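You operate a simulated robot arm through the tools that you are given. There is no shell and no other tool. Be economical: measure what you need, move in short steps, check, and stop when the job is done.

You are at the controls of a simulated robot arm. One attempt, no reset.

TASK
At 3 bar, click the switch knob round till its lamp lights.
Fine: set the bar with the air knob; stop at the first mark where the lamp is lit; then air knob to zero and vent the test panel.

It is judged by the outcome, as a careful person would: the job done as asked, and still so three seconds after it is handed in. It fails if anything else is knocked over, pushed out of place, dropped, spilled or broken.

THE ROBOT
A 6-joint arm with a two-finger gripper, on a carriage that runs on a rail from [-0.012, -1.17] to [0.012, 1.17] (x, y) and turns from -133 to 199 degrees about z. Base frame: it is fixed where the carriage stands at the start and does not move with it; the origin is on the floor, on the carriage's upright axis, x ahead of it, y to its left, z up; the surface under the hand at the start is at about z = 0.84. Lengths are in m, angles in degrees, forces in N, time in s.
Its first joint turns from -166.0 to 166.0 degrees. Places, roughly: air knob [0.7, 0.5, 0.9]; bar display [0.8, 0.4, 0.9]; port lever [0.7, 0.6, 0.9]; switch knob [0.7, 0.4, 0.9]; switch lamp [0.7, 0.3, 0.9]; test vent button [0.8, 0.5, 0.9]. Payload 5 kg.
The TCP is the grasp point between the finger pads, 0.03 m short of the fingertips. In the tool frame z runs along the fingers and y along their closing line. Largest opening 0.176 m; the body of the gripper starts 0.153 m behind the TCP.
Orientation is that of the tool frame in the base frame, as a unit quaternion [x, y, z, w]. With the fingers straight down and closing along the base's y, the tool's x points along the base's -x, its y along +y and its z along -z.

THE INTERFACE
- The arm moves only by the tool arm_command. Its argument "commands" is a list that holds one entry, the list of rows, each a list of 7 numbers: the opening, from 0 (shut) to 1 (fully open), then the shift along the tool's x, y, z in units of 30 mm (1.0 is 30 mm), then the turn, a rotation vector about the tool's x, y, z in units of 4 degrees (1.0 is 4 degrees). In form: [[[gripper, dx, dy, dz, rx, ry, rz], ...]]. A call has 1 to 10 rows; each row shifts and turns the commanded pose from where the row before left it, along the tool's axes as they then stand. A call with a number of a shift or a turn outside -1 to 1 is refused whole. Each row takes 0.2 s and may step no farther than 0.05 m and 8.6 degrees from the row before; otherwise, or with a gripper value out of range, the whole call is refused. A pose out of reach is approached as far as the arm can. The call stops where the force on the tool passes 40 N (or 10 N more than at its start, if that is more) or the arm is blocked; 0.2 s more then pass. Each finger halts on what it meets, pressing with about 20 N; the grip force reading is that of the motor and also rises with nothing between the fingers. The clock runs only during rows and for 0.2 s after the last one: add rows that do not move to give the fingers time. It gives the time, the measured TCP pose, the force on the tool (base axes), the opening and the grip force at its end, in the units of the frame above (readings bear some noise), with the torque about the TCP (base axes, N m) and any sound that the robot's microphone picked up, and new pictures: "pictures" is both (left out), scene, wrist or none.
- Cameras (640 x 400 px; columns grow to the right, rows downward): "scene" is now at [0.0627, 0.2356, 1.6163]; the picture's right is [0.30, -0.96, 0.00], its down [-0.50, -0.16, -0.85] and it looks along [0.81, 0.25, -0.53] (base axes); focal length 266 px, centre (320, 200). "wrist" rides on the gripper at [0.067, -0.009, -0.183] in the tool frame; the picture's right is [0.14, 0.99, 0.00], its down [-0.92, 0.13, -0.36] and it looks along [-0.36, 0.05, 0.93] (tool axes); focal length 251 px, centre (320, 200). There is no depth. A picture from a camera that has moved, and an enlarged one, comes with that camera's place and axes in the base frame and with its lens. The place of the scene camera against the robot may be out by one fixed shift of up to 0.012 m in any direction.
- lift_body(by): slides the trunk up (or, below 0, down) by that many m; the arm and the scene camera ride with it, the base frame stays. It gives what a move gives, with no picture.
- roll_base(legs): drives the robot by 1 to 6 legs, each [ahead, left, turn to the left] in m, m and degrees, along the robot's own axes; the way and the turn of a leg run together, so that a leg with both is an arc; at most 1.5 m and 180 degrees a leg. The arm and the cameras ride along, it lands a little off, and it stops where it bumps. It keeps to its track: a leg is cut to what the track allows. It gives what a move gives, and a new picture of the scene camera.
- aim_head(pan, tilt): turns the head with the scene camera to pan (to the left, within 120 degrees either way) and tilt (down, from -29 to 69), counted from straight ahead of the robot. It gives what a move gives, and a new picture of the scene camera.
- zoom(camera, box): a new picture of the part [left, top, right, bottom] of that camera's present view, enlarged. The clock stands still meanwhile.
- close_job(): hands the job in; it is judged then, once.

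Go step by step. Nothing tells you exact positions but the pictures and the camera data: compare them with the known pose of the tool, close in by small moves and look again before you grip or let go. The budget is 120 turns and 260 pictures, counting those below and the enlarged ones. Unless the task says otherwise, let go and move clear before handing in, and close with one line.

The tools are called after ">>>" as a command line: name --argument value ..., lists and objects as JSON in quotes. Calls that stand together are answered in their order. arm_command: Moves the arm, as the interface text tells. Its arguments: {"type":"object","properties":{"commands":{"type":"array","items":{"type":"array","items":{"type":"array","items":{"type":"number"}}}},"pictures":{"type":"string","enum":["both","scene","wrist","none"]}},"required":["commands"]} The other tools are called the same way: lift_body (by) slides the trunk up or down; roll_base (legs) drives the base; aim_head (pan, tilt) turns the head that bears the scene camera; zoom (camera, box) takes an enlarged picture of a part of a camera's view; close_job () hands the job in.

At the start:

```text
time: 0.0
eef_pos: [0.4829, 0.5815, 1.2524]
tool_rot: [0.0, 1.0, 0.0, 0.0]
ft_force: [-0.6, -0.3, -0.6]
wrist_torque: [-0.01, -0.02, 0.02]
gripper_width: 0.1756
grasp_force: 0.0
trunk travel left (down, up): [-0.15, 0.2]
robot x, y, heading: [0.0025, 0.0025, 0.1]
head pan, tilt: [16.5, 54.2]
```

scene: 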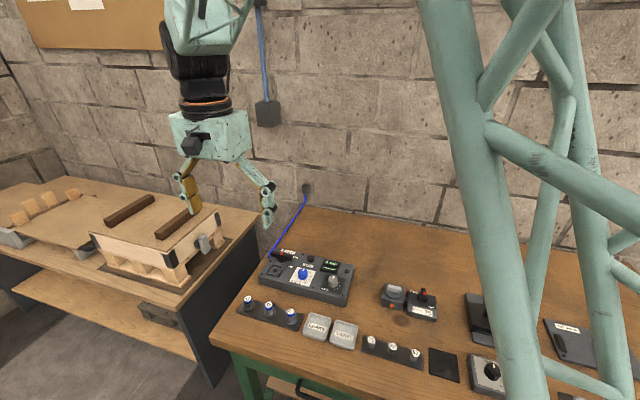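
wrist: 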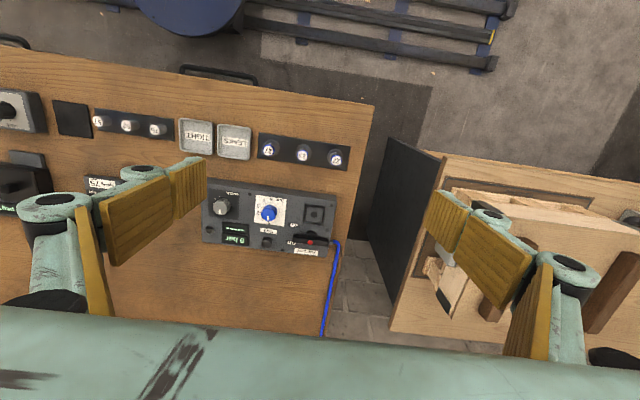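

I see a test panel with a blue knob, a grey knob, a display and a lever. I'll zoom in on it with both cameras before moving.

>>> zoom --camera "scene" --box '[250, 235, 370, 310]'

>>> zoom --camera "wrist" --box '[195, 180, 345, 274]'

```text
5.33 times, centred on (310, 272) of scene
camera zoom: at [0.0627, 0.2356, 1.6163], right [0.3, -0.96, 0.0], down [-0.5, -0.16, -0.85], along [0.81, 0.25, -0.53], focal length 1416 px, centre (373, -187)
```

zoom: 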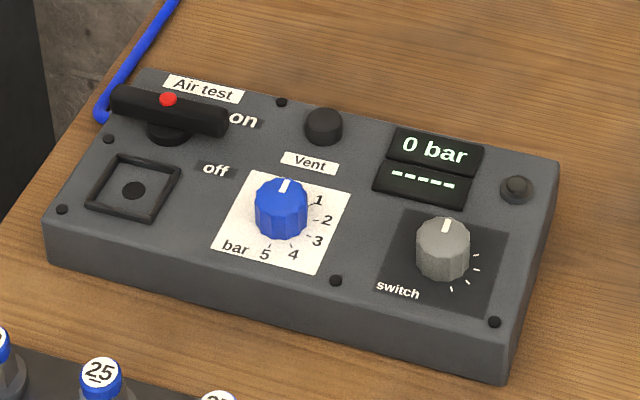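

```text
4.26 times, centred on (270, 227) of wrist
camera zoom: at [0.4183, 0.5714, 1.435], right [-0.14, 0.99, 0.0], down [0.92, 0.13, 0.36], along [0.36, 0.05, -0.93], focal length 1070 px, centre (533, 85)
```

zoom: 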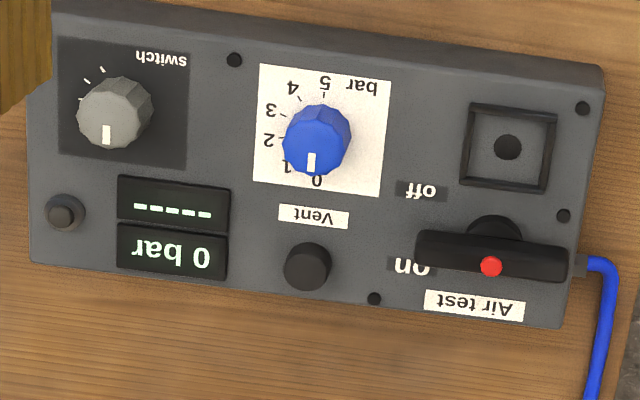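

The air knob is near (0.669, 0.487) with its top at about z 0.905, and the switch knob is near (0.668, 0.381). I'll approach above the air knob and look again.

>>> arm_command --commands '[[[0.6, -0.886, -0.45, 0.75, 0, 0, 0], [0.4, -0.886, -0.45, 0.75, 0, 0, 0], [0.4, -0.886, -0.45, 0.75, 0, 0, 0], [0.4, -0.886, -0.45, 0.75, 0, 0, 0], [0.4, -0.886, -0.45, 0.75, 0, 0, 0], [0.4, -0.886, -0.45, 0.75, 0, 0, 0], [0.4, -0.886, -0.45, 0.75, 0, 0, 0], [0.4, 0, 0, 0, 0, 0, 0]]]'

```text
time: 1.8
eef_pos: [0.6724, 0.4882, 1.0928]
tool_rot: [0.0, 1.0, 0.0, -0.001]
ft_force: [1.3, -0.4, -1.2]
wrist_torque: [0.04, 0.21, -0.04]
gripper_width: 0.0703
grasp_force: 0.1
trunk travel left (down, up): [-0.15, 0.2]
robot x, y, heading: [0.0036, 0.0009, 0.1]
head pan, tilt: [16.5, 54.2]
camera scene: at [0.048, 0.2299, 1.584], right [0.28, -0.96, 0.0], down [-0.78, -0.23, -0.58], along [0.56, 0.17, -0.81], focal length 266 px, centre (320, 200)
camera wrist: at [0.6067, 0.4785, 1.2757], right [-0.14, 0.99, 0.0], down [0.92, 0.13, 0.36], along [0.36, 0.05, -0.93], focal length 251 px, centre (320, 200)
```

scene: 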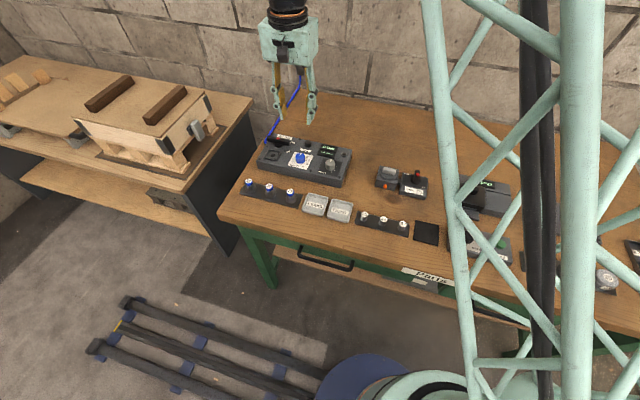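
wrist: 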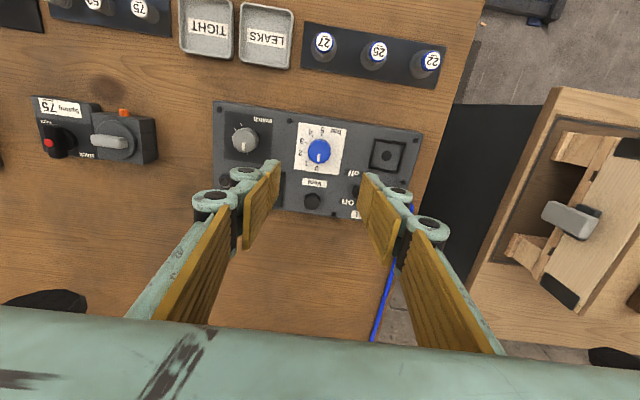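

The arm is above the panel. I'll zoom in to refine the positions and read the lever state.

>>> zoom --camera "wrist" --box '[205, 90, 435, 234]'

>>> zoom --camera "scene" --box '[250, 120, 362, 190]'

```text
2.78 times, centred on (320, 162) of wrist
camera zoom: at [0.6067, 0.4785, 1.2757], right [-0.14, 0.99, 0.0], down [0.92, 0.13, 0.36], along [0.36, 0.05, -0.93], focal length 698 px, centre (320, 306)
```

zoom: 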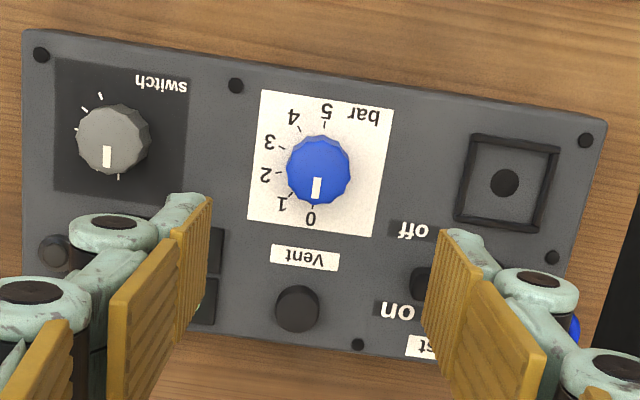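

```text
5.71 times, centred on (306, 155) of scene
camera zoom: at [0.048, 0.2299, 1.584], right [0.28, -0.96, 0.0], down [-0.78, -0.23, -0.58], along [0.56, 0.17, -0.81], focal length 1517 px, centre (400, 457)
```

zoom: 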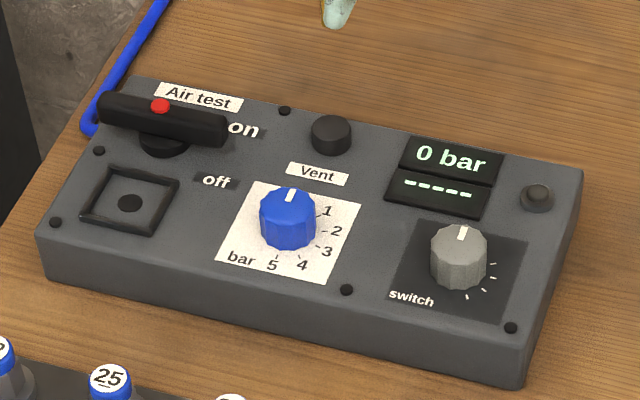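

I refine the air knob centre to (0.674, 0.487). The lever is at "on". I'll descend straight over the knob with the fingers partly open.

>>> arm_command --commands '[[[0.4, -0.05, -0.04, 0.95, 0, 0, 0], [0.4, 0, 0, 0.95, 0, 0, 0], [0.4, 0, 0, 0.95, 0, 0, 0], [0.4, 0, 0, 0.95, 0, 0, 0], [0.4, 0, 0, 0.95, 0, 0, 0], [0.4, 0, 0, 0, 0, 0, 0]]]'

>>> zoom --camera "wrist" --box '[160, 60, 480, 260]'

>>> zoom --camera "scene" --box '[250, 120, 362, 190]'

```text
time: 3.2
eef_pos: [0.672, 0.4852, 0.9521]
tool_rot: [0.0, 1.0, 0.0, 0.0]
ft_force: [-0.2, 0.3, -1.4]
wrist_torque: [-0.01, 0.1, -0.01]
gripper_width: 0.0701
grasp_force: 0.1
trunk travel left (down, up): [-0.15, 0.2]
robot x, y, heading: [0.0025, 0.0015, -0.1]
head pan, tilt: [16.5, 54.2]
camera scene: at [0.0474, 0.2301, 1.584], right [0.28, -0.96, 0.0], down [-0.78, -0.23, -0.58], along [0.56, 0.17, -0.81], focal length 266 px, centre (320, 200)
camera wrist: at [0.6055, 0.4747, 1.1347], right [-0.14, 0.99, 0.0], down [0.92, 0.13, 0.36], along [0.36, 0.05, -0.93], focal length 251 px, centre (320, 200)
```

scene: 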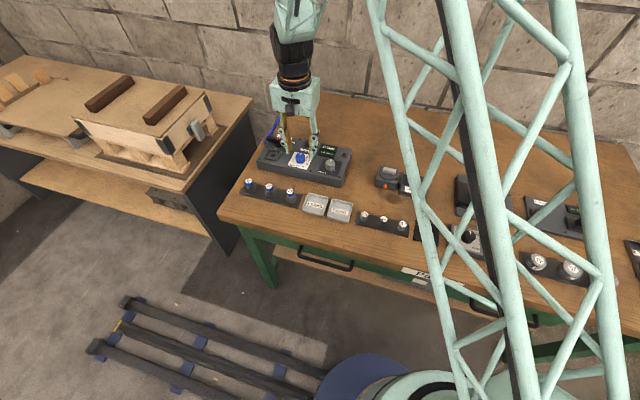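
wrist: 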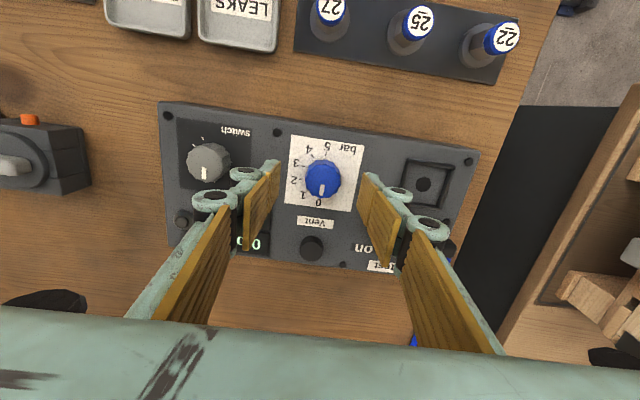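

```text
2.00 times, centred on (320, 160) of wrist
camera zoom: at [0.6055, 0.4747, 1.1347], right [-0.14, 0.99, 0.0], down [0.92, 0.13, 0.36], along [0.36, 0.05, -0.93], focal length 503 px, centre (320, 280)
```

zoom: 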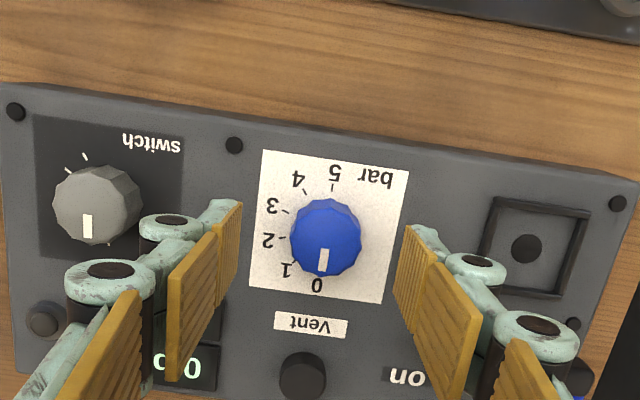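

```text
5.71 times, centred on (306, 155) of scene
camera zoom: at [0.0474, 0.2301, 1.584], right [0.28, -0.96, 0.0], down [-0.78, -0.23, -0.58], along [0.56, 0.17, -0.81], focal length 1517 px, centre (400, 457)
```

zoom: 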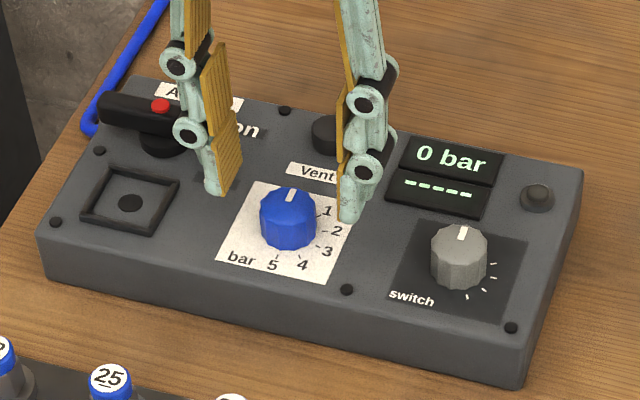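

The fingers are centred on the knob. I'll descend about 34 mm and close.

>>> arm_command --commands '[[[0.4, 0, 0.04, 0.6, 0, 0, 0], [0.4, 0, 0, 0.53, 0, 0, 0], [0.4, 0, 0, 0, 0, 0, 0], [0.1, 0, 0, 0, 0, 0, 0], [0.1, 0, 0, 0, 0, 0, 0], [0.1, 0, 0, 0, 0, 0, 0]]]'

>>> zoom --camera "scene" --box '[250, 120, 362, 190]'

```text
time: 4.6
eef_pos: [0.6712, 0.4876, 0.9159]
tool_rot: [0.0, 1.0, -0.001, -0.001]
ft_force: [2.8, 11.7, -4.6]
wrist_torque: [0.43, -0.26, 0.04]
gripper_width: 0.0331
grasp_force: 45.2
trunk travel left (down, up): [-0.15, 0.2]
robot x, y, heading: [-0.0021, 0.001, -0.1]
head pan, tilt: [16.5, 54.2]
camera scene: at [0.0471, 0.2306, 1.5838], right [0.28, -0.96, 0.0], down [-0.78, -0.23, -0.58], along [0.56, 0.17, -0.81], focal length 266 px, centre (320, 200)
camera wrist: at [0.6052, 0.4776, 1.0988], right [-0.14, 0.99, 0.0], down [0.92, 0.13, 0.36], along [0.36, 0.05, -0.93], focal length 251 px, centre (320, 200)
```

scene: 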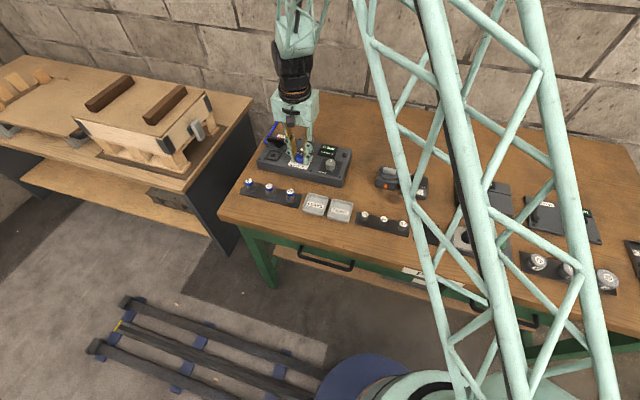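
wrist: 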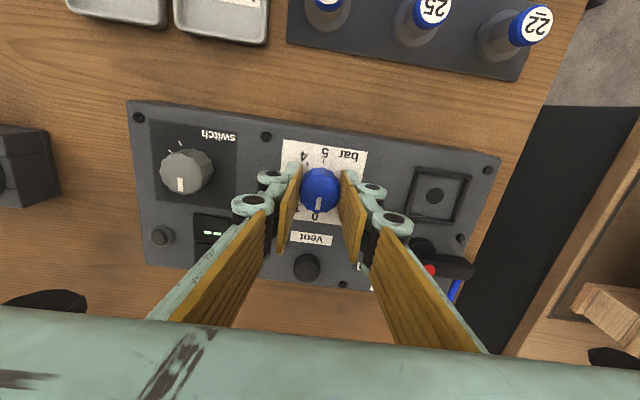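

```text
5.71 times, centred on (306, 155) of scene
camera zoom: at [0.0471, 0.2306, 1.5838], right [0.28, -0.96, 0.0], down [-0.78, -0.23, -0.58], along [0.56, 0.17, -0.81], focal length 1517 px, centre (400, 457)
```

zoom: 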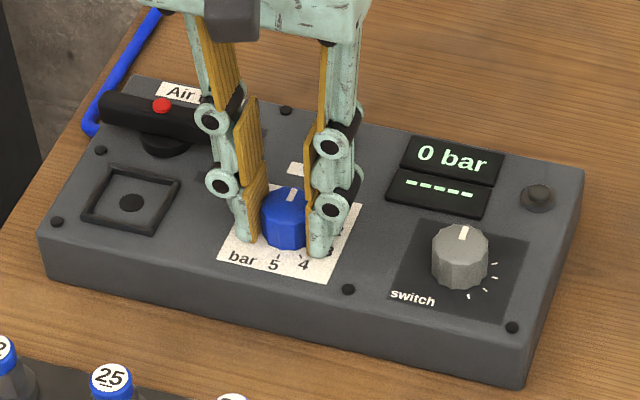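

The knob is gripped. I'll turn it clockwise 36° and check the display.

>>> arm_command --commands '[[[0.1, 0, 0.03, 0, 0, 0, 1], [0.1, 0, 0, 0, 0, 0, 1], [0.1, 0, 0, 0, 0, 0, 1], [0.1, 0, 0, 0, 0, 0, 1], [0.1, 0, 0, 0, 0, 0, 1], [0.1, 0, 0, 0, 0, 0, 1], [0.1, 0, 0, 0, 0, 0, 1], [0.1, 0, 0, 0, 0, 0, 1], [0.1, 0, 0, 0, 0, 0, 1], [0.1, 0, 0, 0, 0, 0, 0]]]' --pictures "none"

>>> zoom --camera "scene" --box '[250, 120, 362, 190]'

```text
time: 6.6
eef_pos: [0.6727, 0.4909, 0.9152]
tool_rot: [0.304, 0.953, -0.001, 0.0]
ft_force: [5.1, 7.5, -18.2]
wrist_torque: [0.29, -0.35, 0.0]
gripper_width: 0.0335
grasp_force: 45.0
trunk travel left (down, up): [-0.15, 0.2]
robot x, y, heading: [-0.0009, -0.0016, 0.1]
head pan, tilt: [16.5, 54.2]
stopped in row 10: the force on the tool passed its limit at 40 N (the readings are from after the stop); the commanded pose is now the measured one
```

```text
5.71 times, centred on (306, 155) of scene
camera zoom: at [0.0476, 0.2311, 1.584], right [0.29, -0.96, 0.0], down [-0.78, -0.23, -0.58], along [0.56, 0.17, -0.81], focal length 1517 px, centre (400, 457)
```

zoom: 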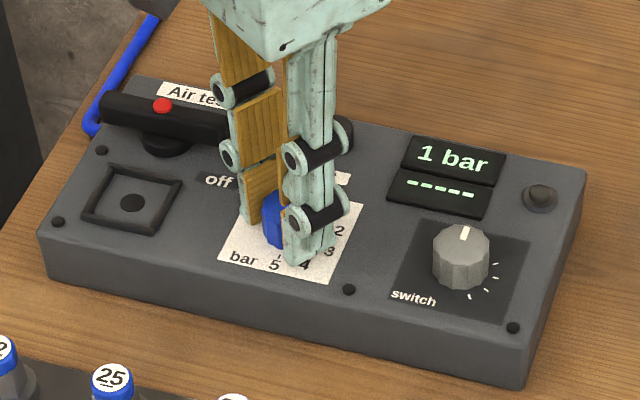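

The display reads 1 bar, so the knob works. I'll keep turning.

>>> arm_command --commands '[[[0.1, 0, 0, 0, 0, 0, 1], [0.1, 0, 0, 0, 0, 0, 1], [0.1, 0, 0, 0, 0, 0, 1], [0.1, 0, 0, 0, 0, 0, 1], [0.1, 0, 0, 0, 0, 0, 1], [0.1, 0, 0, 0, 0, 0, 1], [0.1, 0, 0, 0, 0, 0, 1], [0.1, 0, 0, 0, 0, 0, 1], [0.1, 0, 0, 0, 0, 0, 1]]]' --pictures "none"

>>> zoom --camera "scene" --box '[250, 120, 362, 190]'

```text
time: 8.6
eef_pos: [0.672, 0.4892, 0.9163]
tool_rot: [0.583, 0.812, 0.0, 0.0]
ft_force: [21.8, 23.5, -23.1]
wrist_torque: [0.63, -0.57, 0.04]
gripper_width: 0.0331
grasp_force: 45.0
trunk travel left (down, up): [-0.15, 0.2]
robot x, y, heading: [0.0033, -0.0034, -0.1]
head pan, tilt: [16.5, 54.2]
```

```text
5.71 times, centred on (306, 155) of scene
camera zoom: at [0.0487, 0.2318, 1.5836], right [0.29, -0.96, 0.0], down [-0.78, -0.23, -0.58], along [0.56, 0.17, -0.81], focal length 1517 px, centre (400, 457)
```

zoom: 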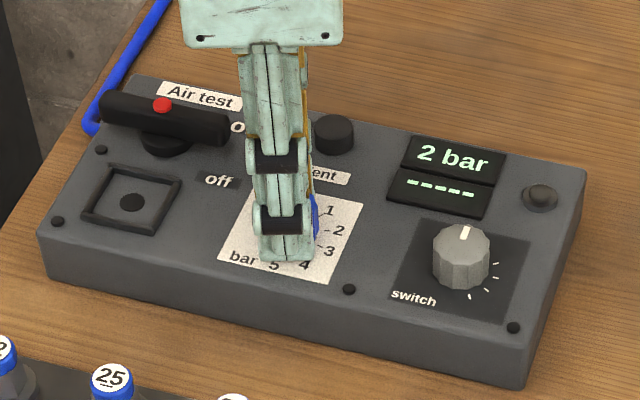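

The display reads 2 bar, with some side load on the tool. I'll ease the hand toward +x/+y and keep turning toward 3 bar.

>>> arm_command --commands '[[[0.1, 0.03, 0.07, -0.03, 0, 0, 0], [0.1, 0, 0, 0, 0, 0, 1], [0.1, 0, 0, 0, 0, 0, 1], [0.1, 0, 0, 0, 0, 0, 1], [0.1, 0, 0, 0, 0, 0, 1], [0.1, 0, 0, 0, 0, 0, 1], [0.1, 0, 0, 0, 0, 0, 1], [0.1, 0, 0, 0, 0, 0, 1], [0.1, 0, 0, 0, 0, 0, 1]]]' --pictures "none"

>>> zoom --camera "scene" --box '[250, 120, 362, 190]'

```text
time: 10.6
eef_pos: [0.6734, 0.4902, 0.9167]
tool_rot: [0.786, 0.619, -0.002, 0.001]
ft_force: [15.2, 8.2, -37.9]
wrist_torque: [0.32, -0.32, 0.01]
gripper_width: 0.033
grasp_force: 45.0
trunk travel left (down, up): [-0.15, 0.2]
robot x, y, heading: [-0.0002, -0.0044, -0.1]
head pan, tilt: [16.5, 54.2]
```

```text
5.71 times, centred on (306, 155) of scene
camera zoom: at [0.049, 0.2314, 1.5836], right [0.28, -0.96, 0.0], down [-0.78, -0.23, -0.58], along [0.56, 0.17, -0.81], focal length 1517 px, centre (400, 457)
```

zoom: 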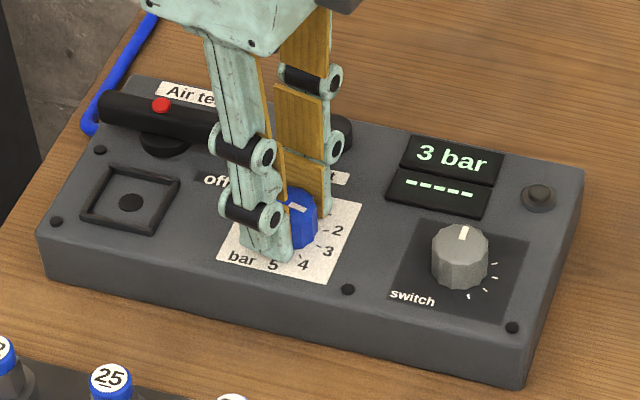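

The display reads 3 bar. I'll turn 4° more to centre on the mark, relieve the pull, then release and rise clear.

>>> arm_command --commands '[[[0.1, 0, 0, 0.04, 0, 0, 1], [0.1, 0, 0, 0, 0, 0, 0], [0.25, 0, 0, 0, 0, 0, 0], [0.4, 0, 0, 0, 0, 0, 0], [0.4, 0, 0, 0, 0, 0, 0], [0.4, 0, 0, 0, 0, 0, 0]]]' --pictures "wrist"

>>> zoom --camera "scene" --box '[250, 120, 362, 190]'

```text
time: 12.0
eef_pos: [0.6718, 0.4907, 0.9172]
tool_rot: [0.806, 0.592, 0.0, 0.0]
ft_force: [-0.3, 0.4, 0.6]
wrist_torque: [0.02, -0.05, 0.02]
gripper_width: 0.0704
grasp_force: 0.0
trunk travel left (down, up): [-0.15, 0.2]
robot x, y, heading: [0.001, 0.0031, 0.1]
head pan, tilt: [16.5, 54.2]
camera wrist: at [0.6851, 0.5556, 1.1007], right [0.99, -0.16, 0.0], down [-0.15, -0.92, 0.36], along [-0.06, -0.36, -0.93], focal length 251 px, centre (320, 200)
```

wrist: 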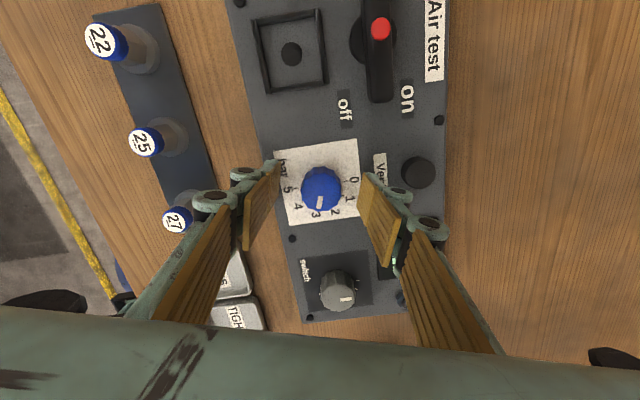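

```text
5.71 times, centred on (306, 155) of scene
camera zoom: at [0.0466, 0.2299, 1.584], right [0.28, -0.96, 0.0], down [-0.78, -0.23, -0.58], along [0.56, 0.17, -0.81], focal length 1517 px, centre (400, 457)
```

zoom: 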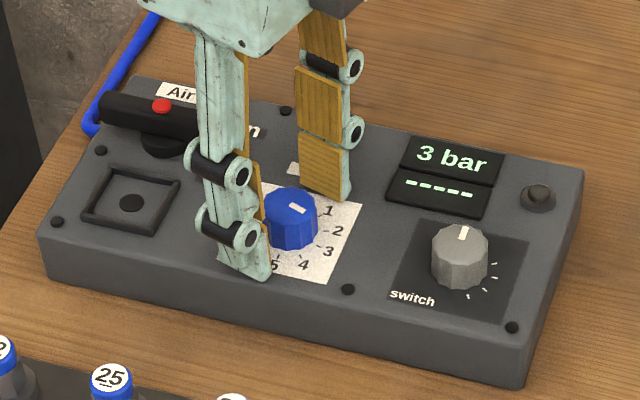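

The air is set at 3 bar with the pointer on the mark. I'll rise and unwind the wrist.

>>> arm_command --commands '[[[0.4, 0, 0, -0.9, 0, 0, 0], [0.4, 0, 0, -0.9, 0, 0, 0], [0.4, 0, 0, -0.6, 0, 0, -1], [0.4, 0, 0, 0, 0, 0, -1], [0.4, 0, 0, 0, 0, 0, -1], [0.4, 0, 0, 0, 0, 0, -1], [0.4, 0, 0, 0, 0, 0, -1], [0.4, 0, 0, 0, 0, 0, -1], [0.4, 0, 0, 0, 0, 0, -1], [0.4, 0, 0, 0, 0, 0, -1]]]' --pictures "none"

>>> arm_command --commands '[[[0.4, 0, 0, 0, 0, 0, -1], [0.4, 0, 0, 0, 0, 0, -1], [0.4, 0, 0, 0, 0, 0, -1], [0.4, 0, 0, 0, 0, 0, -1], [0.4, 0, 0, 0, 0, 0, -1], [0.4, 0, 0, 0, 0, 0, -1], [0.4, 0, 0, 0, 0, 0, -1], [0.4, 0, 0, 0, 0, 0, -1], [0.4, 0, 0, 0, 0, 0, -1], [0.4, 0, 0, 0, 0, 0, -1]]]' --pictures "none"

>>> arm_command --commands '[[[0.4, 0, 0, 0, 0, 0, -1], [0.4, 0, 0, 0, 0, 0, -1], [0.4, 0, 0, 0, 0, 0, -1], [0.4, 0, 0, 0, 0, 0, -1], [0.4, 0, 0, 0, 0, 0, -1], [0.4, 0, 0, 0, 0, 0, -1], [0.4, 0, 0, 0, 0, 0, -1], [0.4, 0, 0, 0, 0, 0, -1], [0.4, 0, 0, 0, 0, 0, -1], [0.4, 0, 0, 0, 0, 0, 0]]]' --pictures "none"

```text
time: 14.2
eef_pos: [0.6728, 0.4895, 0.9892]
tool_rot: [0.611, 0.792, 0.0, -0.001]
ft_force: [-0.2, -0.4, -1.6]
wrist_torque: [0.01, -0.02, -0.01]
gripper_width: 0.0705
grasp_force: 0.2
trunk travel left (down, up): [-0.15, 0.2]
robot x, y, heading: [-0.0033, -0.0023, 0.3]
head pan, tilt: [16.5, 54.2]
```

```text
time: 16.4
eef_pos: [0.673, 0.491, 0.9878]
tool_rot: [0.304, 0.953, -0.001, 0.0]
ft_force: [-0.7, 0.2, -0.3]
wrist_torque: [0.02, 0.0, 0.03]
gripper_width: 0.0704
grasp_force: 0.1
trunk travel left (down, up): [-0.15, 0.2]
robot x, y, heading: [-0.002, 0.0011, 0.0]
head pan, tilt: [16.5, 54.2]
```

```text
time: 18.6
eef_pos: [0.6735, 0.4898, 0.9889]
tool_rot: [-0.006, 1.0, 0.0, 0.0]
ft_force: [-0.6, -0.1, 0.5]
wrist_torque: [-0.02, 0.02, 0.02]
gripper_width: 0.0706
grasp_force: 0.1
trunk travel left (down, up): [-0.15, 0.2]
robot x, y, heading: [0.0016, -0.0004, -0.2]
head pan, tilt: [16.5, 54.2]
```

The wrist is level again. Next I'll shift over the switch knob.

>>> arm_command --commands '[[[0.4, 0, -0.92, 0, 0, 0, 0], [0.4, 0, -0.92, 0, 0, 0, 0], [0.4, 0, -0.92, 0, 0, 0, 0], [0.4, 0, -0.92, 0, 0, 0, 0], [0.4, 0, 0, 0, 0, 0, 0]]]' --pictures "none"

>>> zoom --camera "wrist" --box '[200, 80, 440, 230]'

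>>> zoom --camera "scene" --box '[250, 120, 362, 190]'

```text
time: 19.8
eef_pos: [0.6743, 0.3799, 0.9883]
tool_rot: [-0.005, 1.0, 0.0, -0.001]
ft_force: [0.1, -1.1, 0.2]
wrist_torque: [0.08, 0.01, 0.0]
gripper_width: 0.0703
grasp_force: 0.1
trunk travel left (down, up): [-0.15, 0.2]
robot x, y, heading: [-0.0015, 0.0011, -0.3]
head pan, tilt: [16.5, 54.2]
```

```text
2.67 times, centred on (320, 155) of wrist
camera zoom: at [0.609, 0.3698, 1.1721], right [-0.15, 0.99, 0.0], down [0.92, 0.14, 0.36], along [0.36, 0.05, -0.93], focal length 670 px, centre (320, 320)
```

zoom: 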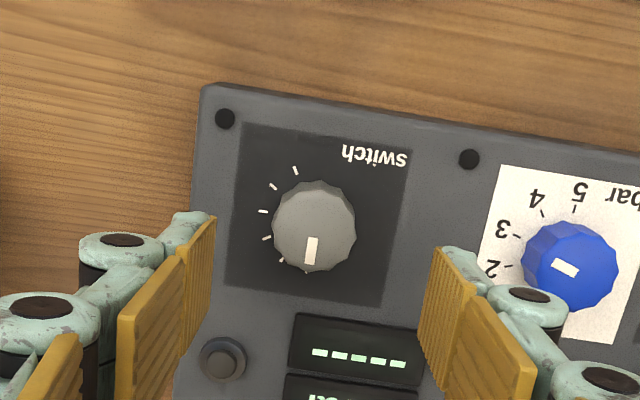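

```text
5.71 times, centred on (306, 155) of scene
camera zoom: at [0.0467, 0.2297, 1.584], right [0.29, -0.96, 0.0], down [-0.78, -0.23, -0.58], along [0.56, 0.17, -0.81], focal length 1517 px, centre (400, 457)
```

zoom: 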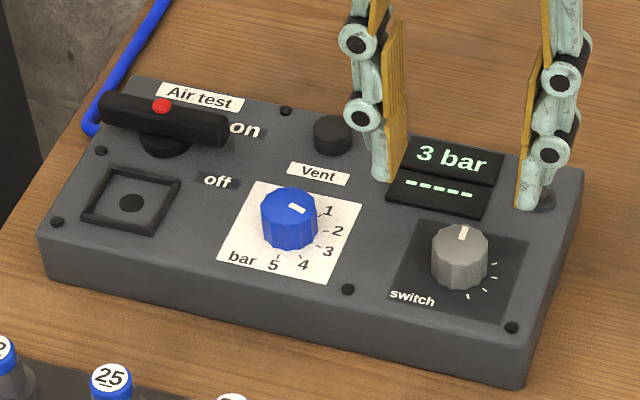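

The switch knob has about six ticks, roughly 30° apart. I'll descend over it and grip.

>>> arm_command --commands '[[[0.4, 0.04, -0.06, 0.8, 0, 0, 0], [0.4, 0, 0, 0.8, 0, 0, 0], [0.4, 0, 0, 0.77, 0, 0, 0], [0.4, 0, 0, 0, 0, 0, 0], [0.1, 0, 0, 0, 0, 0, 0], [0.1, 0, 0, 0, 0, 0, 0], [0.1, 0, 0, 0, 0, 0, 0]]]' --pictures "none"

>>> zoom --camera "scene" --box '[250, 120, 362, 190]'

```text
time: 21.4
eef_pos: [0.6733, 0.3783, 0.9184]
tool_rot: [-0.006, 1.0, 0.0, -0.002]
ft_force: [0.1, -3.6, -5.5]
wrist_torque: [-0.1, -0.18, 0.02]
gripper_width: 0.033
grasp_force: 45.6
trunk travel left (down, up): [-0.15, 0.2]
robot x, y, heading: [0.0004, 0.002, -0.0]
head pan, tilt: [16.5, 54.2]
```

```text
5.71 times, centred on (306, 155) of scene
camera zoom: at [0.047, 0.2299, 1.5839], right [0.28, -0.96, 0.0], down [-0.78, -0.23, -0.58], along [0.56, 0.17, -0.81], focal length 1517 px, centre (400, 457)
```

zoom: 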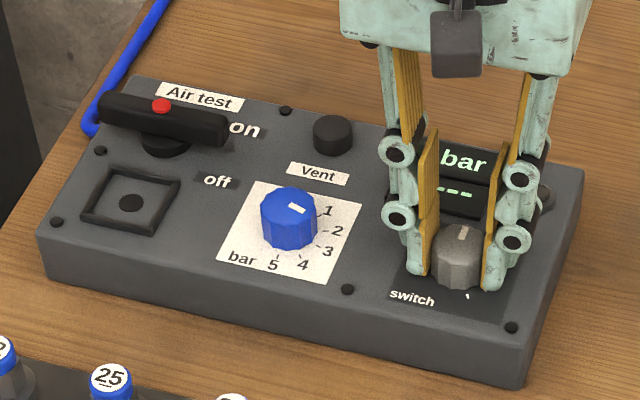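

The knob is gripped and centred. I'll turn it about one mark and check the sound and the lamp.

>>> arm_command --commands '[[[0.1, 0, 0, 0, 0, 0, 1], [0.1, 0, 0, 0, 0, 0, 1], [0.1, 0, 0, 0, 0, 0, 1], [0.1, 0, 0, 0, 0, 0, 1], [0.1, 0, 0, 0, 0, 0, 1], [0.1, 0, 0, 0, 0, 0, 1], [0.1, 0, 0, 0, 0, 0, 1], [0.1, 0, 0, 0, 0, 0, 0.5], [0.1, 0, 0, 0, 0, 0, 0]]]' --pictures "none"

>>> zoom --camera "scene" --box '[250, 120, 362, 190]'

>>> zoom --camera "wrist" --box '[200, 80, 440, 230]'

```text
time: 23.4
eef_pos: [0.6727, 0.3771, 0.9187]
tool_rot: [0.254, 0.967, -0.001, -0.001]
ft_force: [7.8, -2.1, 7.6]
wrist_torque: [-0.02, -0.14, -0.01]
gripper_width: 0.0336
grasp_force: 45.2
trunk travel left (down, up): [-0.15, 0.2]
robot x, y, heading: [-0.0014, -0.0001, 0.2]
head pan, tilt: [16.5, 54.2]
```

```text
5.71 times, centred on (306, 155) of scene
camera zoom: at [0.0468, 0.2297, 1.5841], right [0.28, -0.96, 0.0], down [-0.78, -0.23, -0.58], along [0.56, 0.17, -0.81], focal length 1517 px, centre (400, 457)
```

zoom: 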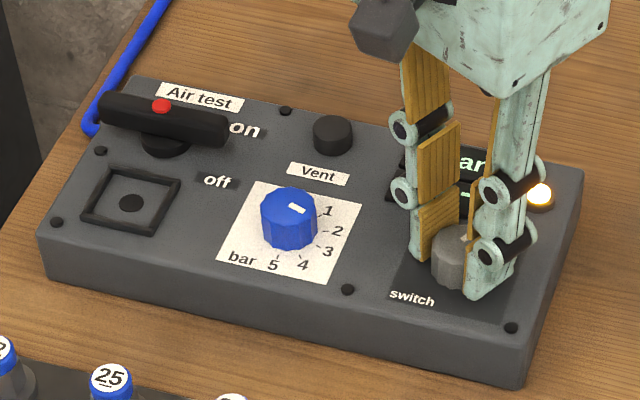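

```text
2.67 times, centred on (320, 155) of wrist
camera zoom: at [0.6118, 0.401, 1.1011], right [0.37, 0.93, 0.0], down [0.87, -0.34, 0.36], along [0.34, -0.13, -0.93], focal length 670 px, centre (320, 320)
```

zoom: 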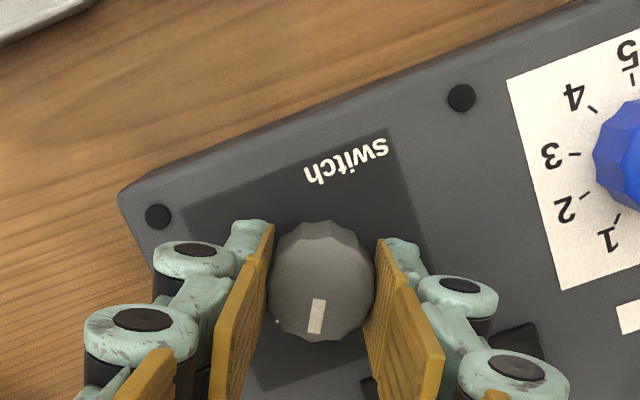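

The lamp lit after about 30°. I'll release, rise, and check that the pointer sits on the first mark.

>>> arm_command --commands '[[[0.25, 0, 0, 0, 0, 0, 0], [0.4, 0, 0, 0, 0, 0, 0], [0.4, 0, 0, 0, 0, 0, 0], [0.4, 0, 0, -0.9, 0, 0, 0], [0.4, 0, 0, -0.9, 0, 0, 0], [0.4, 0, 0, -0.6, 0, 0, 0]]]' --pictures "none"

>>> zoom --camera "scene" --box '[306, 135, 362, 170]'

>>> zoom --camera "wrist" --box '[240, 110, 400, 210]'

```text
time: 24.8
eef_pos: [0.672, 0.3765, 0.9893]
tool_rot: [0.254, 0.967, -0.001, 0.0]
ft_force: [-0.6, 0.4, -0.7]
wrist_torque: [0.05, -0.04, 0.0]
gripper_width: 0.0706
grasp_force: 0.1
trunk travel left (down, up): [-0.15, 0.2]
robot x, y, heading: [-0.0007, 0.0002, -0.1]
head pan, tilt: [16.5, 54.2]
```

```text
11.43 times, centred on (334, 152) of scene
camera zoom: at [0.0464, 0.2299, 1.584], right [0.28, -0.96, 0.0], down [-0.78, -0.23, -0.58], along [0.56, 0.17, -0.81], focal length 3034 px, centre (160, 743)
```

zoom: 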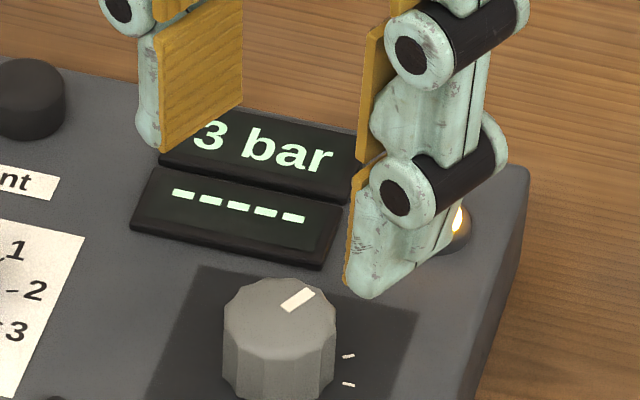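

```text
4.00 times, centred on (320, 160) of wrist
camera zoom: at [0.6107, 0.4004, 1.1722], right [0.37, 0.93, 0.0], down [0.87, -0.34, 0.36], along [0.34, -0.13, -0.93], focal length 1006 px, centre (320, 360)
```

zoom: 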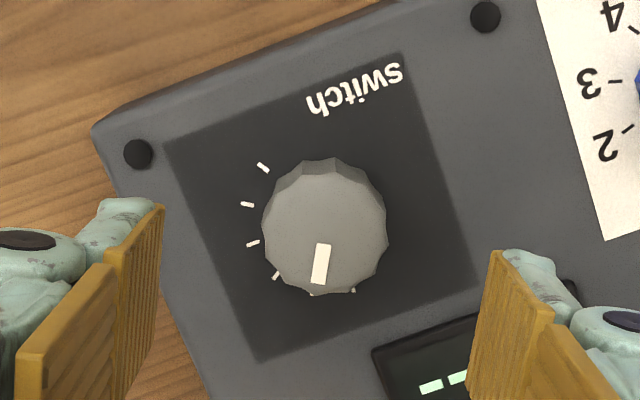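

The pointer sits on the first mark with the lamp lit at 3 bar. I'll move back above the air knob to return it to zero.

>>> arm_command --commands '[[[0.4, 0.457, 0.828, 0, 0, 0, 0], [0.4, 0.457, 0.828, 0, 0, 0, 0], [0.4, 0.457, 0.828, 0, 0, 0, 0], [0.4, 0.457, 0.828, 0, 0, 0, 0], [0.4, 0, 0, 0, 0, 0, 1], [0.4, 0, 0, 0, 0, 0, 1], [0.4, 0, 0, 0, 0, 0, 1], [0.4, 0, 0, 0, 0, 0, 1], [0.4, 0, 0, 0, 0, 0, 1], [0.4, 0, 0, 0, 0, 0, 0]]]' --pictures "none"

>>> zoom --camera "wrist" --box '[200, 80, 440, 230]'

>>> zoom --camera "scene" --box '[250, 120, 362, 190]'

```text
time: 27.0
eef_pos: [0.6731, 0.4916, 0.9897]
tool_rot: [0.417, 0.909, -0.001, 0.0]
ft_force: [-0.4, 0.5, -0.1]
wrist_torque: [-0.01, -0.01, -0.02]
gripper_width: 0.0705
grasp_force: 0.1
trunk travel left (down, up): [-0.15, 0.2]
robot x, y, heading: [-0.0003, -0.0012, -0.2]
head pan, tilt: [16.5, 54.2]
```

```text
2.67 times, centred on (320, 155) of wrist
camera zoom: at [0.6242, 0.5349, 1.1728], right [0.66, 0.75, 0.0], down [0.7, -0.62, 0.36], along [0.27, -0.24, -0.93], focal length 670 px, centre (320, 320)
```

zoom: 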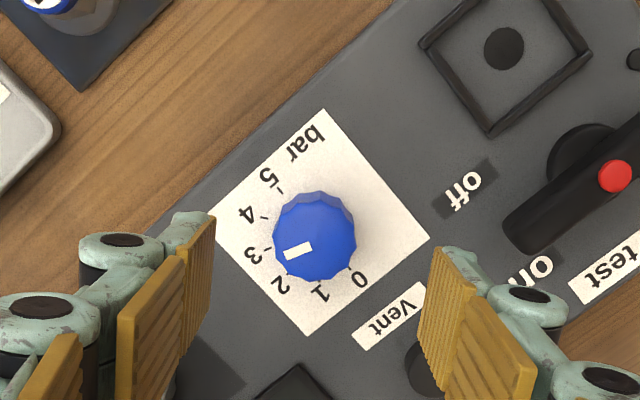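

```text
5.71 times, centred on (306, 155) of scene
camera zoom: at [0.0467, 0.23, 1.584], right [0.28, -0.96, 0.0], down [-0.78, -0.23, -0.58], along [0.56, 0.17, -0.81], focal length 1517 px, centre (400, 457)
```

zoom: 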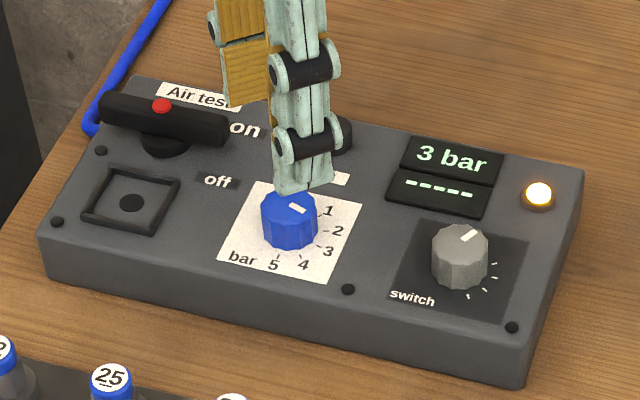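

The lever tip is close to one finger at this angle, so I'll turn on to the 108° orientation I already used safely before descending.

>>> arm_command --commands '[[[0.4, -0.05, -0.04, 0, 0, 0, 1], [0.4, 0, 0, 0, 0, 0, 1], [0.4, 0, 0, 0, 0, 0, 1], [0.4, 0, 0, 0, 0, 0, 1], [0.4, 0, 0, 0, 0, 0, 1], [0.4, 0, 0, 0, 0, 0, 1], [0.4, 0, 0, 0, 0, 0, 1], [0.4, 0, 0, 0, 0, 0, 1], [0.4, 0, 0, 0, 0, 0, 1], [0.4, 0, 0, 0, 0, 0, 1]]]' --pictures "none"

>>> arm_command --commands '[[[0.4, 0, 0, 0, 0, 0, 1], [0.4, 0, 0, 0, 0, 0, 1], [0.4, 0, 0, 0, 0, 0, 1], [0.4, 0, 0, 0, 0, 0, 1], [0.4, 0, 0, 0, 0, 0, 1], [0.4, 0, 0, 0.8, 0, 0, 0], [0.4, 0, 0, 0.8, 0, 0, 0], [0.4, 0, 0, 0, 0, 0, 0]]]' --pictures "none"

>>> zoom --camera "wrist" --box '[200, 80, 440, 230]'

>>> zoom --camera "scene" --box '[250, 120, 362, 190]'

```text
time: 29.2
eef_pos: [0.6736, 0.4893, 0.9899]
tool_rot: [0.705, 0.709, 0.0, -0.001]
ft_force: [-0.3, -0.1, 0.0]
wrist_torque: [0.02, 0.01, 0.01]
gripper_width: 0.0704
grasp_force: 0.0
trunk travel left (down, up): [-0.15, 0.2]
robot x, y, heading: [0.0013, 0.0017, -0.0]
head pan, tilt: [16.5, 54.2]
```

```text
time: 31.0
eef_pos: [0.6748, 0.4892, 0.9415]
tool_rot: [0.816, 0.577, -0.001, 0.0]
ft_force: [0.1, 0.0, 0.5]
wrist_torque: [-0.04, 0.1, -0.02]
gripper_width: 0.0704
grasp_force: 0.0
trunk travel left (down, up): [-0.15, 0.2]
robot x, y, heading: [-0.0004, -0.0037, 0.3]
head pan, tilt: [16.5, 54.2]
```

```text
2.67 times, centred on (320, 155) of wrist
camera zoom: at [0.6893, 0.5546, 1.1239], right [0.98, -0.2, 0.0], down [-0.18, -0.91, 0.36], along [-0.07, -0.36, -0.93], focal length 670 px, centre (320, 320)
```

zoom: 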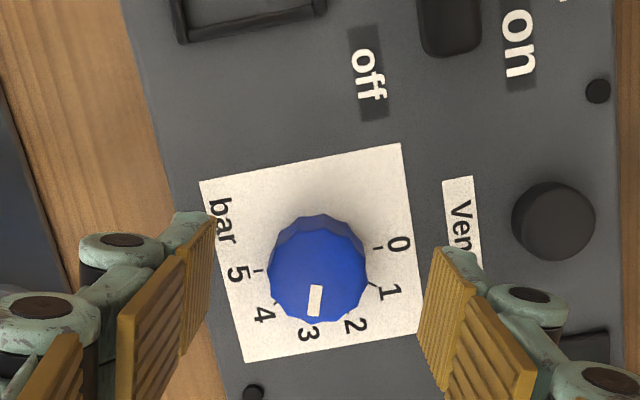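

```text
5.71 times, centred on (306, 155) of scene
camera zoom: at [0.0473, 0.2302, 1.5839], right [0.28, -0.96, 0.0], down [-0.78, -0.23, -0.58], along [0.56, 0.17, -0.81], focal length 1517 px, centre (400, 457)
```

zoom: 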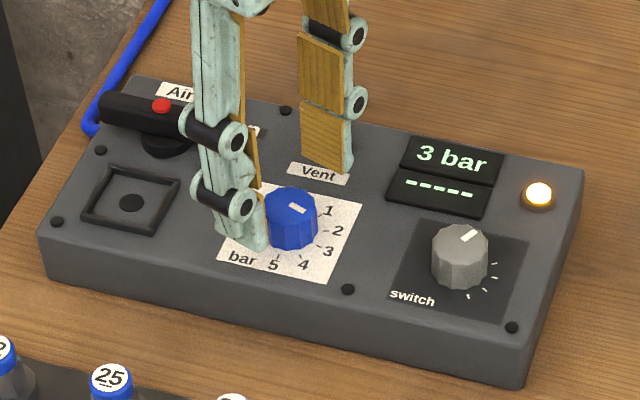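

The fingers are aligned and clear. I'll descend, grip, and start turning back.

>>> arm_command --commands '[[[0.4, 0, 0, 0.8, 0, 0, 0], [0.4, 0, 0, 0, 0, 0, 0], [0.1, 0, 0, 0, 0, 0, 0], [0.1, 0, 0, 0, 0, 0, 0], [0.1, 0, 0, 0, 0, 0, 0], [0.1, 0, 0, 0, 0, 0, 0]]]' --pictures "none"

>>> arm_command --commands '[[[0.1, 0, 0, 0, 0, 0, -1], [0.1, 0, 0, 0, 0, 0, -1], [0.1, 0, 0, 0, 0, 0, -1], [0.1, 0, 0, 0, 0, 0, -1], [0.1, 0, 0, 0, 0, 0, -1], [0.1, 0, 0, 0, 0, 0, -1], [0.1, 0, 0, 0, 0, 0, -1], [0.1, 0, 0, 0, 0, 0, -1], [0.1, 0, 0, 0, 0, 0, -1]]]' --pictures "none"

>>> zoom --camera "scene" --box '[250, 120, 362, 190]'

```text
time: 32.4
eef_pos: [0.6738, 0.4895, 0.9176]
tool_rot: [0.816, 0.578, -0.001, 0.0]
ft_force: [-10.6, 0.2, -8.1]
wrist_torque: [-0.01, 0.33, -0.07]
gripper_width: 0.0333
grasp_force: 45.1
trunk travel left (down, up): [-0.15, 0.2]
robot x, y, heading: [0.001, 0.0008, -0.1]
head pan, tilt: [16.5, 54.2]
```

```text
time: 34.4
eef_pos: [0.6738, 0.4883, 0.9188]
tool_rot: [0.596, 0.803, -0.002, 0.0]
ft_force: [-16.8, -11.5, -14.0]
wrist_torque: [-0.46, 0.42, -0.03]
gripper_width: 0.0332
grasp_force: 45.1
trunk travel left (down, up): [-0.15, 0.2]
robot x, y, heading: [-0.0005, 0.0007, 0.1]
head pan, tilt: [16.5, 54.2]
```

```text
5.71 times, centred on (306, 155) of scene
camera zoom: at [0.0466, 0.2298, 1.584], right [0.28, -0.96, 0.0], down [-0.78, -0.23, -0.58], along [0.56, 0.17, -0.81], focal length 1517 px, centre (400, 457)
```

zoom: 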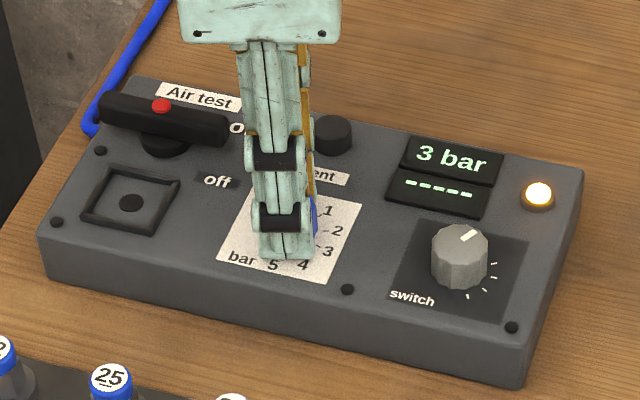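

The display still reads 3 bar, which is probably trapped pressure until I vent. I'll keep turning back to zero.

>>> arm_command --commands '[[[0.1, 0, -0.04, 0, 0, 0, -1], [0.1, 0, 0, 0, 0, 0, -1], [0.1, 0, 0, 0, 0, 0, -1], [0.1, 0, 0, 0, 0, 0, -1], [0.1, 0, 0, 0, 0, 0, -1], [0.1, 0, 0, 0, 0, 0, -1], [0.1, 0, 0, 0, 0, 0, -1], [0.1, 0, 0, 0, 0, 0, -1], [0.1, 0, 0, 0, 0, 0, -1]]]' --pictures "none"

>>> zoom --camera "scene" --box '[250, 120, 362, 190]'

>>> zoom --camera "wrist" --box '[200, 100, 440, 250]'

```text
time: 36.4
eef_pos: [0.6726, 0.4898, 0.9182]
tool_rot: [0.32, 0.947, -0.002, -0.001]
ft_force: [-1.6, -4.8, -14.2]
wrist_torque: [-0.14, -0.1, -0.04]
gripper_width: 0.0334
grasp_force: 44.4
trunk travel left (down, up): [-0.15, 0.2]
robot x, y, heading: [0.005, -0.0011, -0.1]
head pan, tilt: [16.5, 54.2]
```

```text
5.71 times, centred on (306, 155) of scene
camera zoom: at [0.0471, 0.2302, 1.5839], right [0.29, -0.96, 0.0], down [-0.78, -0.23, -0.58], along [0.56, 0.17, -0.81], focal length 1517 px, centre (400, 457)
```

zoom: 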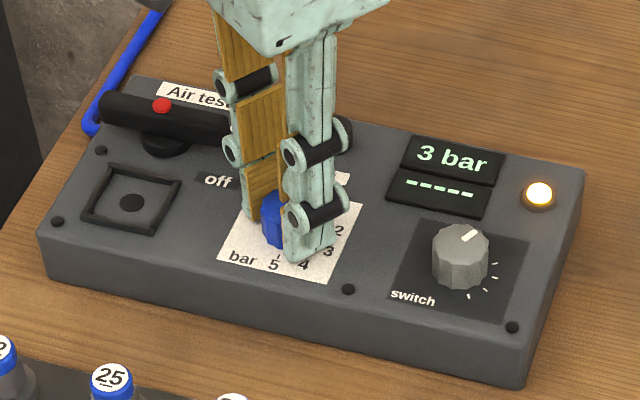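

```text
2.67 times, centred on (320, 175) of wrist
camera zoom: at [0.6155, 0.5208, 1.101], right [0.49, 0.87, 0.0], down [0.81, -0.46, 0.36], along [0.31, -0.18, -0.93], focal length 670 px, centre (320, 267)
```

zoom: 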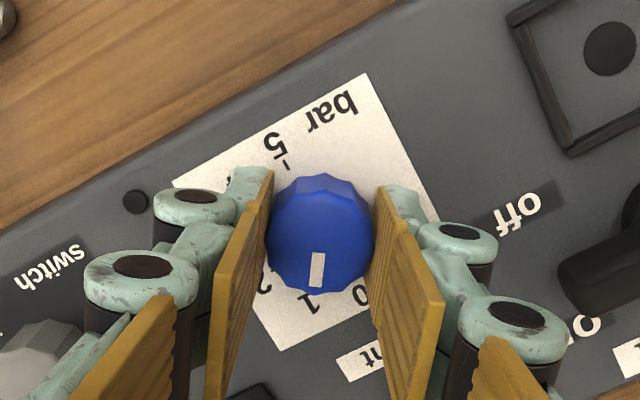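

The knob follows and now points at 1. I'll turn the last 36°.

>>> arm_command --commands '[[[0.1, 0, 0, 0, 0, 0, -1], [0.1, 0, 0, 0, 0, 0, -1], [0.1, 0, 0, 0, 0, 0, -1], [0.1, 0, 0, 0, 0, 0, -1], [0.1, 0, 0, 0, 0, 0, -1], [0.1, 0, 0, 0, 0, 0, -1], [0.1, 0, 0, 0, 0, 0, -1], [0.1, 0, 0, 0, 0, 0, -1], [0.1, 0, 0, 0, 0, 0, -1]]]' --pictures "none"

>>> zoom --camera "wrist" --box '[200, 100, 440, 250]'

>>> zoom --camera "scene" --box '[250, 120, 362, 190]'

```text
time: 38.4
eef_pos: [0.6728, 0.488, 0.9166]
tool_rot: [0.012, 1.0, 0.0, -0.001]
ft_force: [-4.8, -9.6, -8.1]
wrist_torque: [-0.27, 0.36, -0.7]
gripper_width: 0.0331
grasp_force: 45.0
trunk travel left (down, up): [-0.15, 0.2]
robot x, y, heading: [0.0018, 0.0019, -0.3]
head pan, tilt: [16.5, 54.2]
```

```text
2.67 times, centred on (320, 175) of wrist
camera zoom: at [0.6071, 0.4795, 1.1011], right [-0.11, 0.99, 0.0], down [0.93, 0.11, 0.36], along [0.36, 0.04, -0.93], focal length 670 px, centre (320, 267)
```

zoom: 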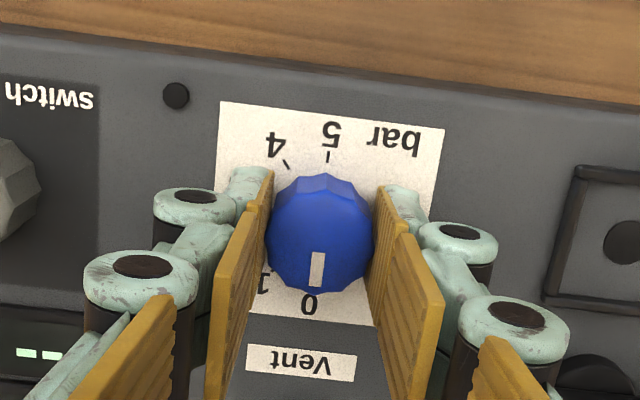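

```text
5.71 times, centred on (306, 155) of scene
camera zoom: at [0.0468, 0.2297, 1.584], right [0.28, -0.96, 0.0], down [-0.78, -0.23, -0.58], along [0.56, 0.17, -0.81], focal length 1517 px, centre (400, 457)
```

zoom: 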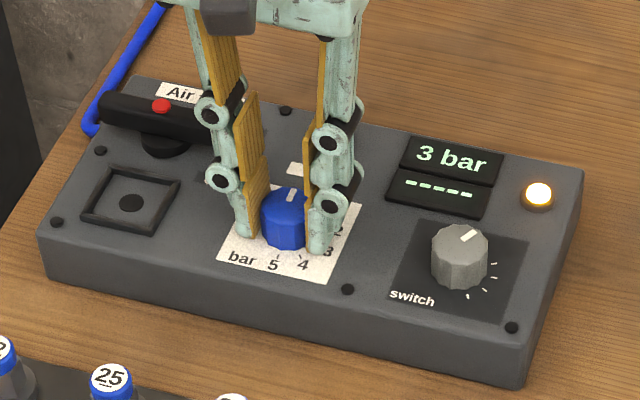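

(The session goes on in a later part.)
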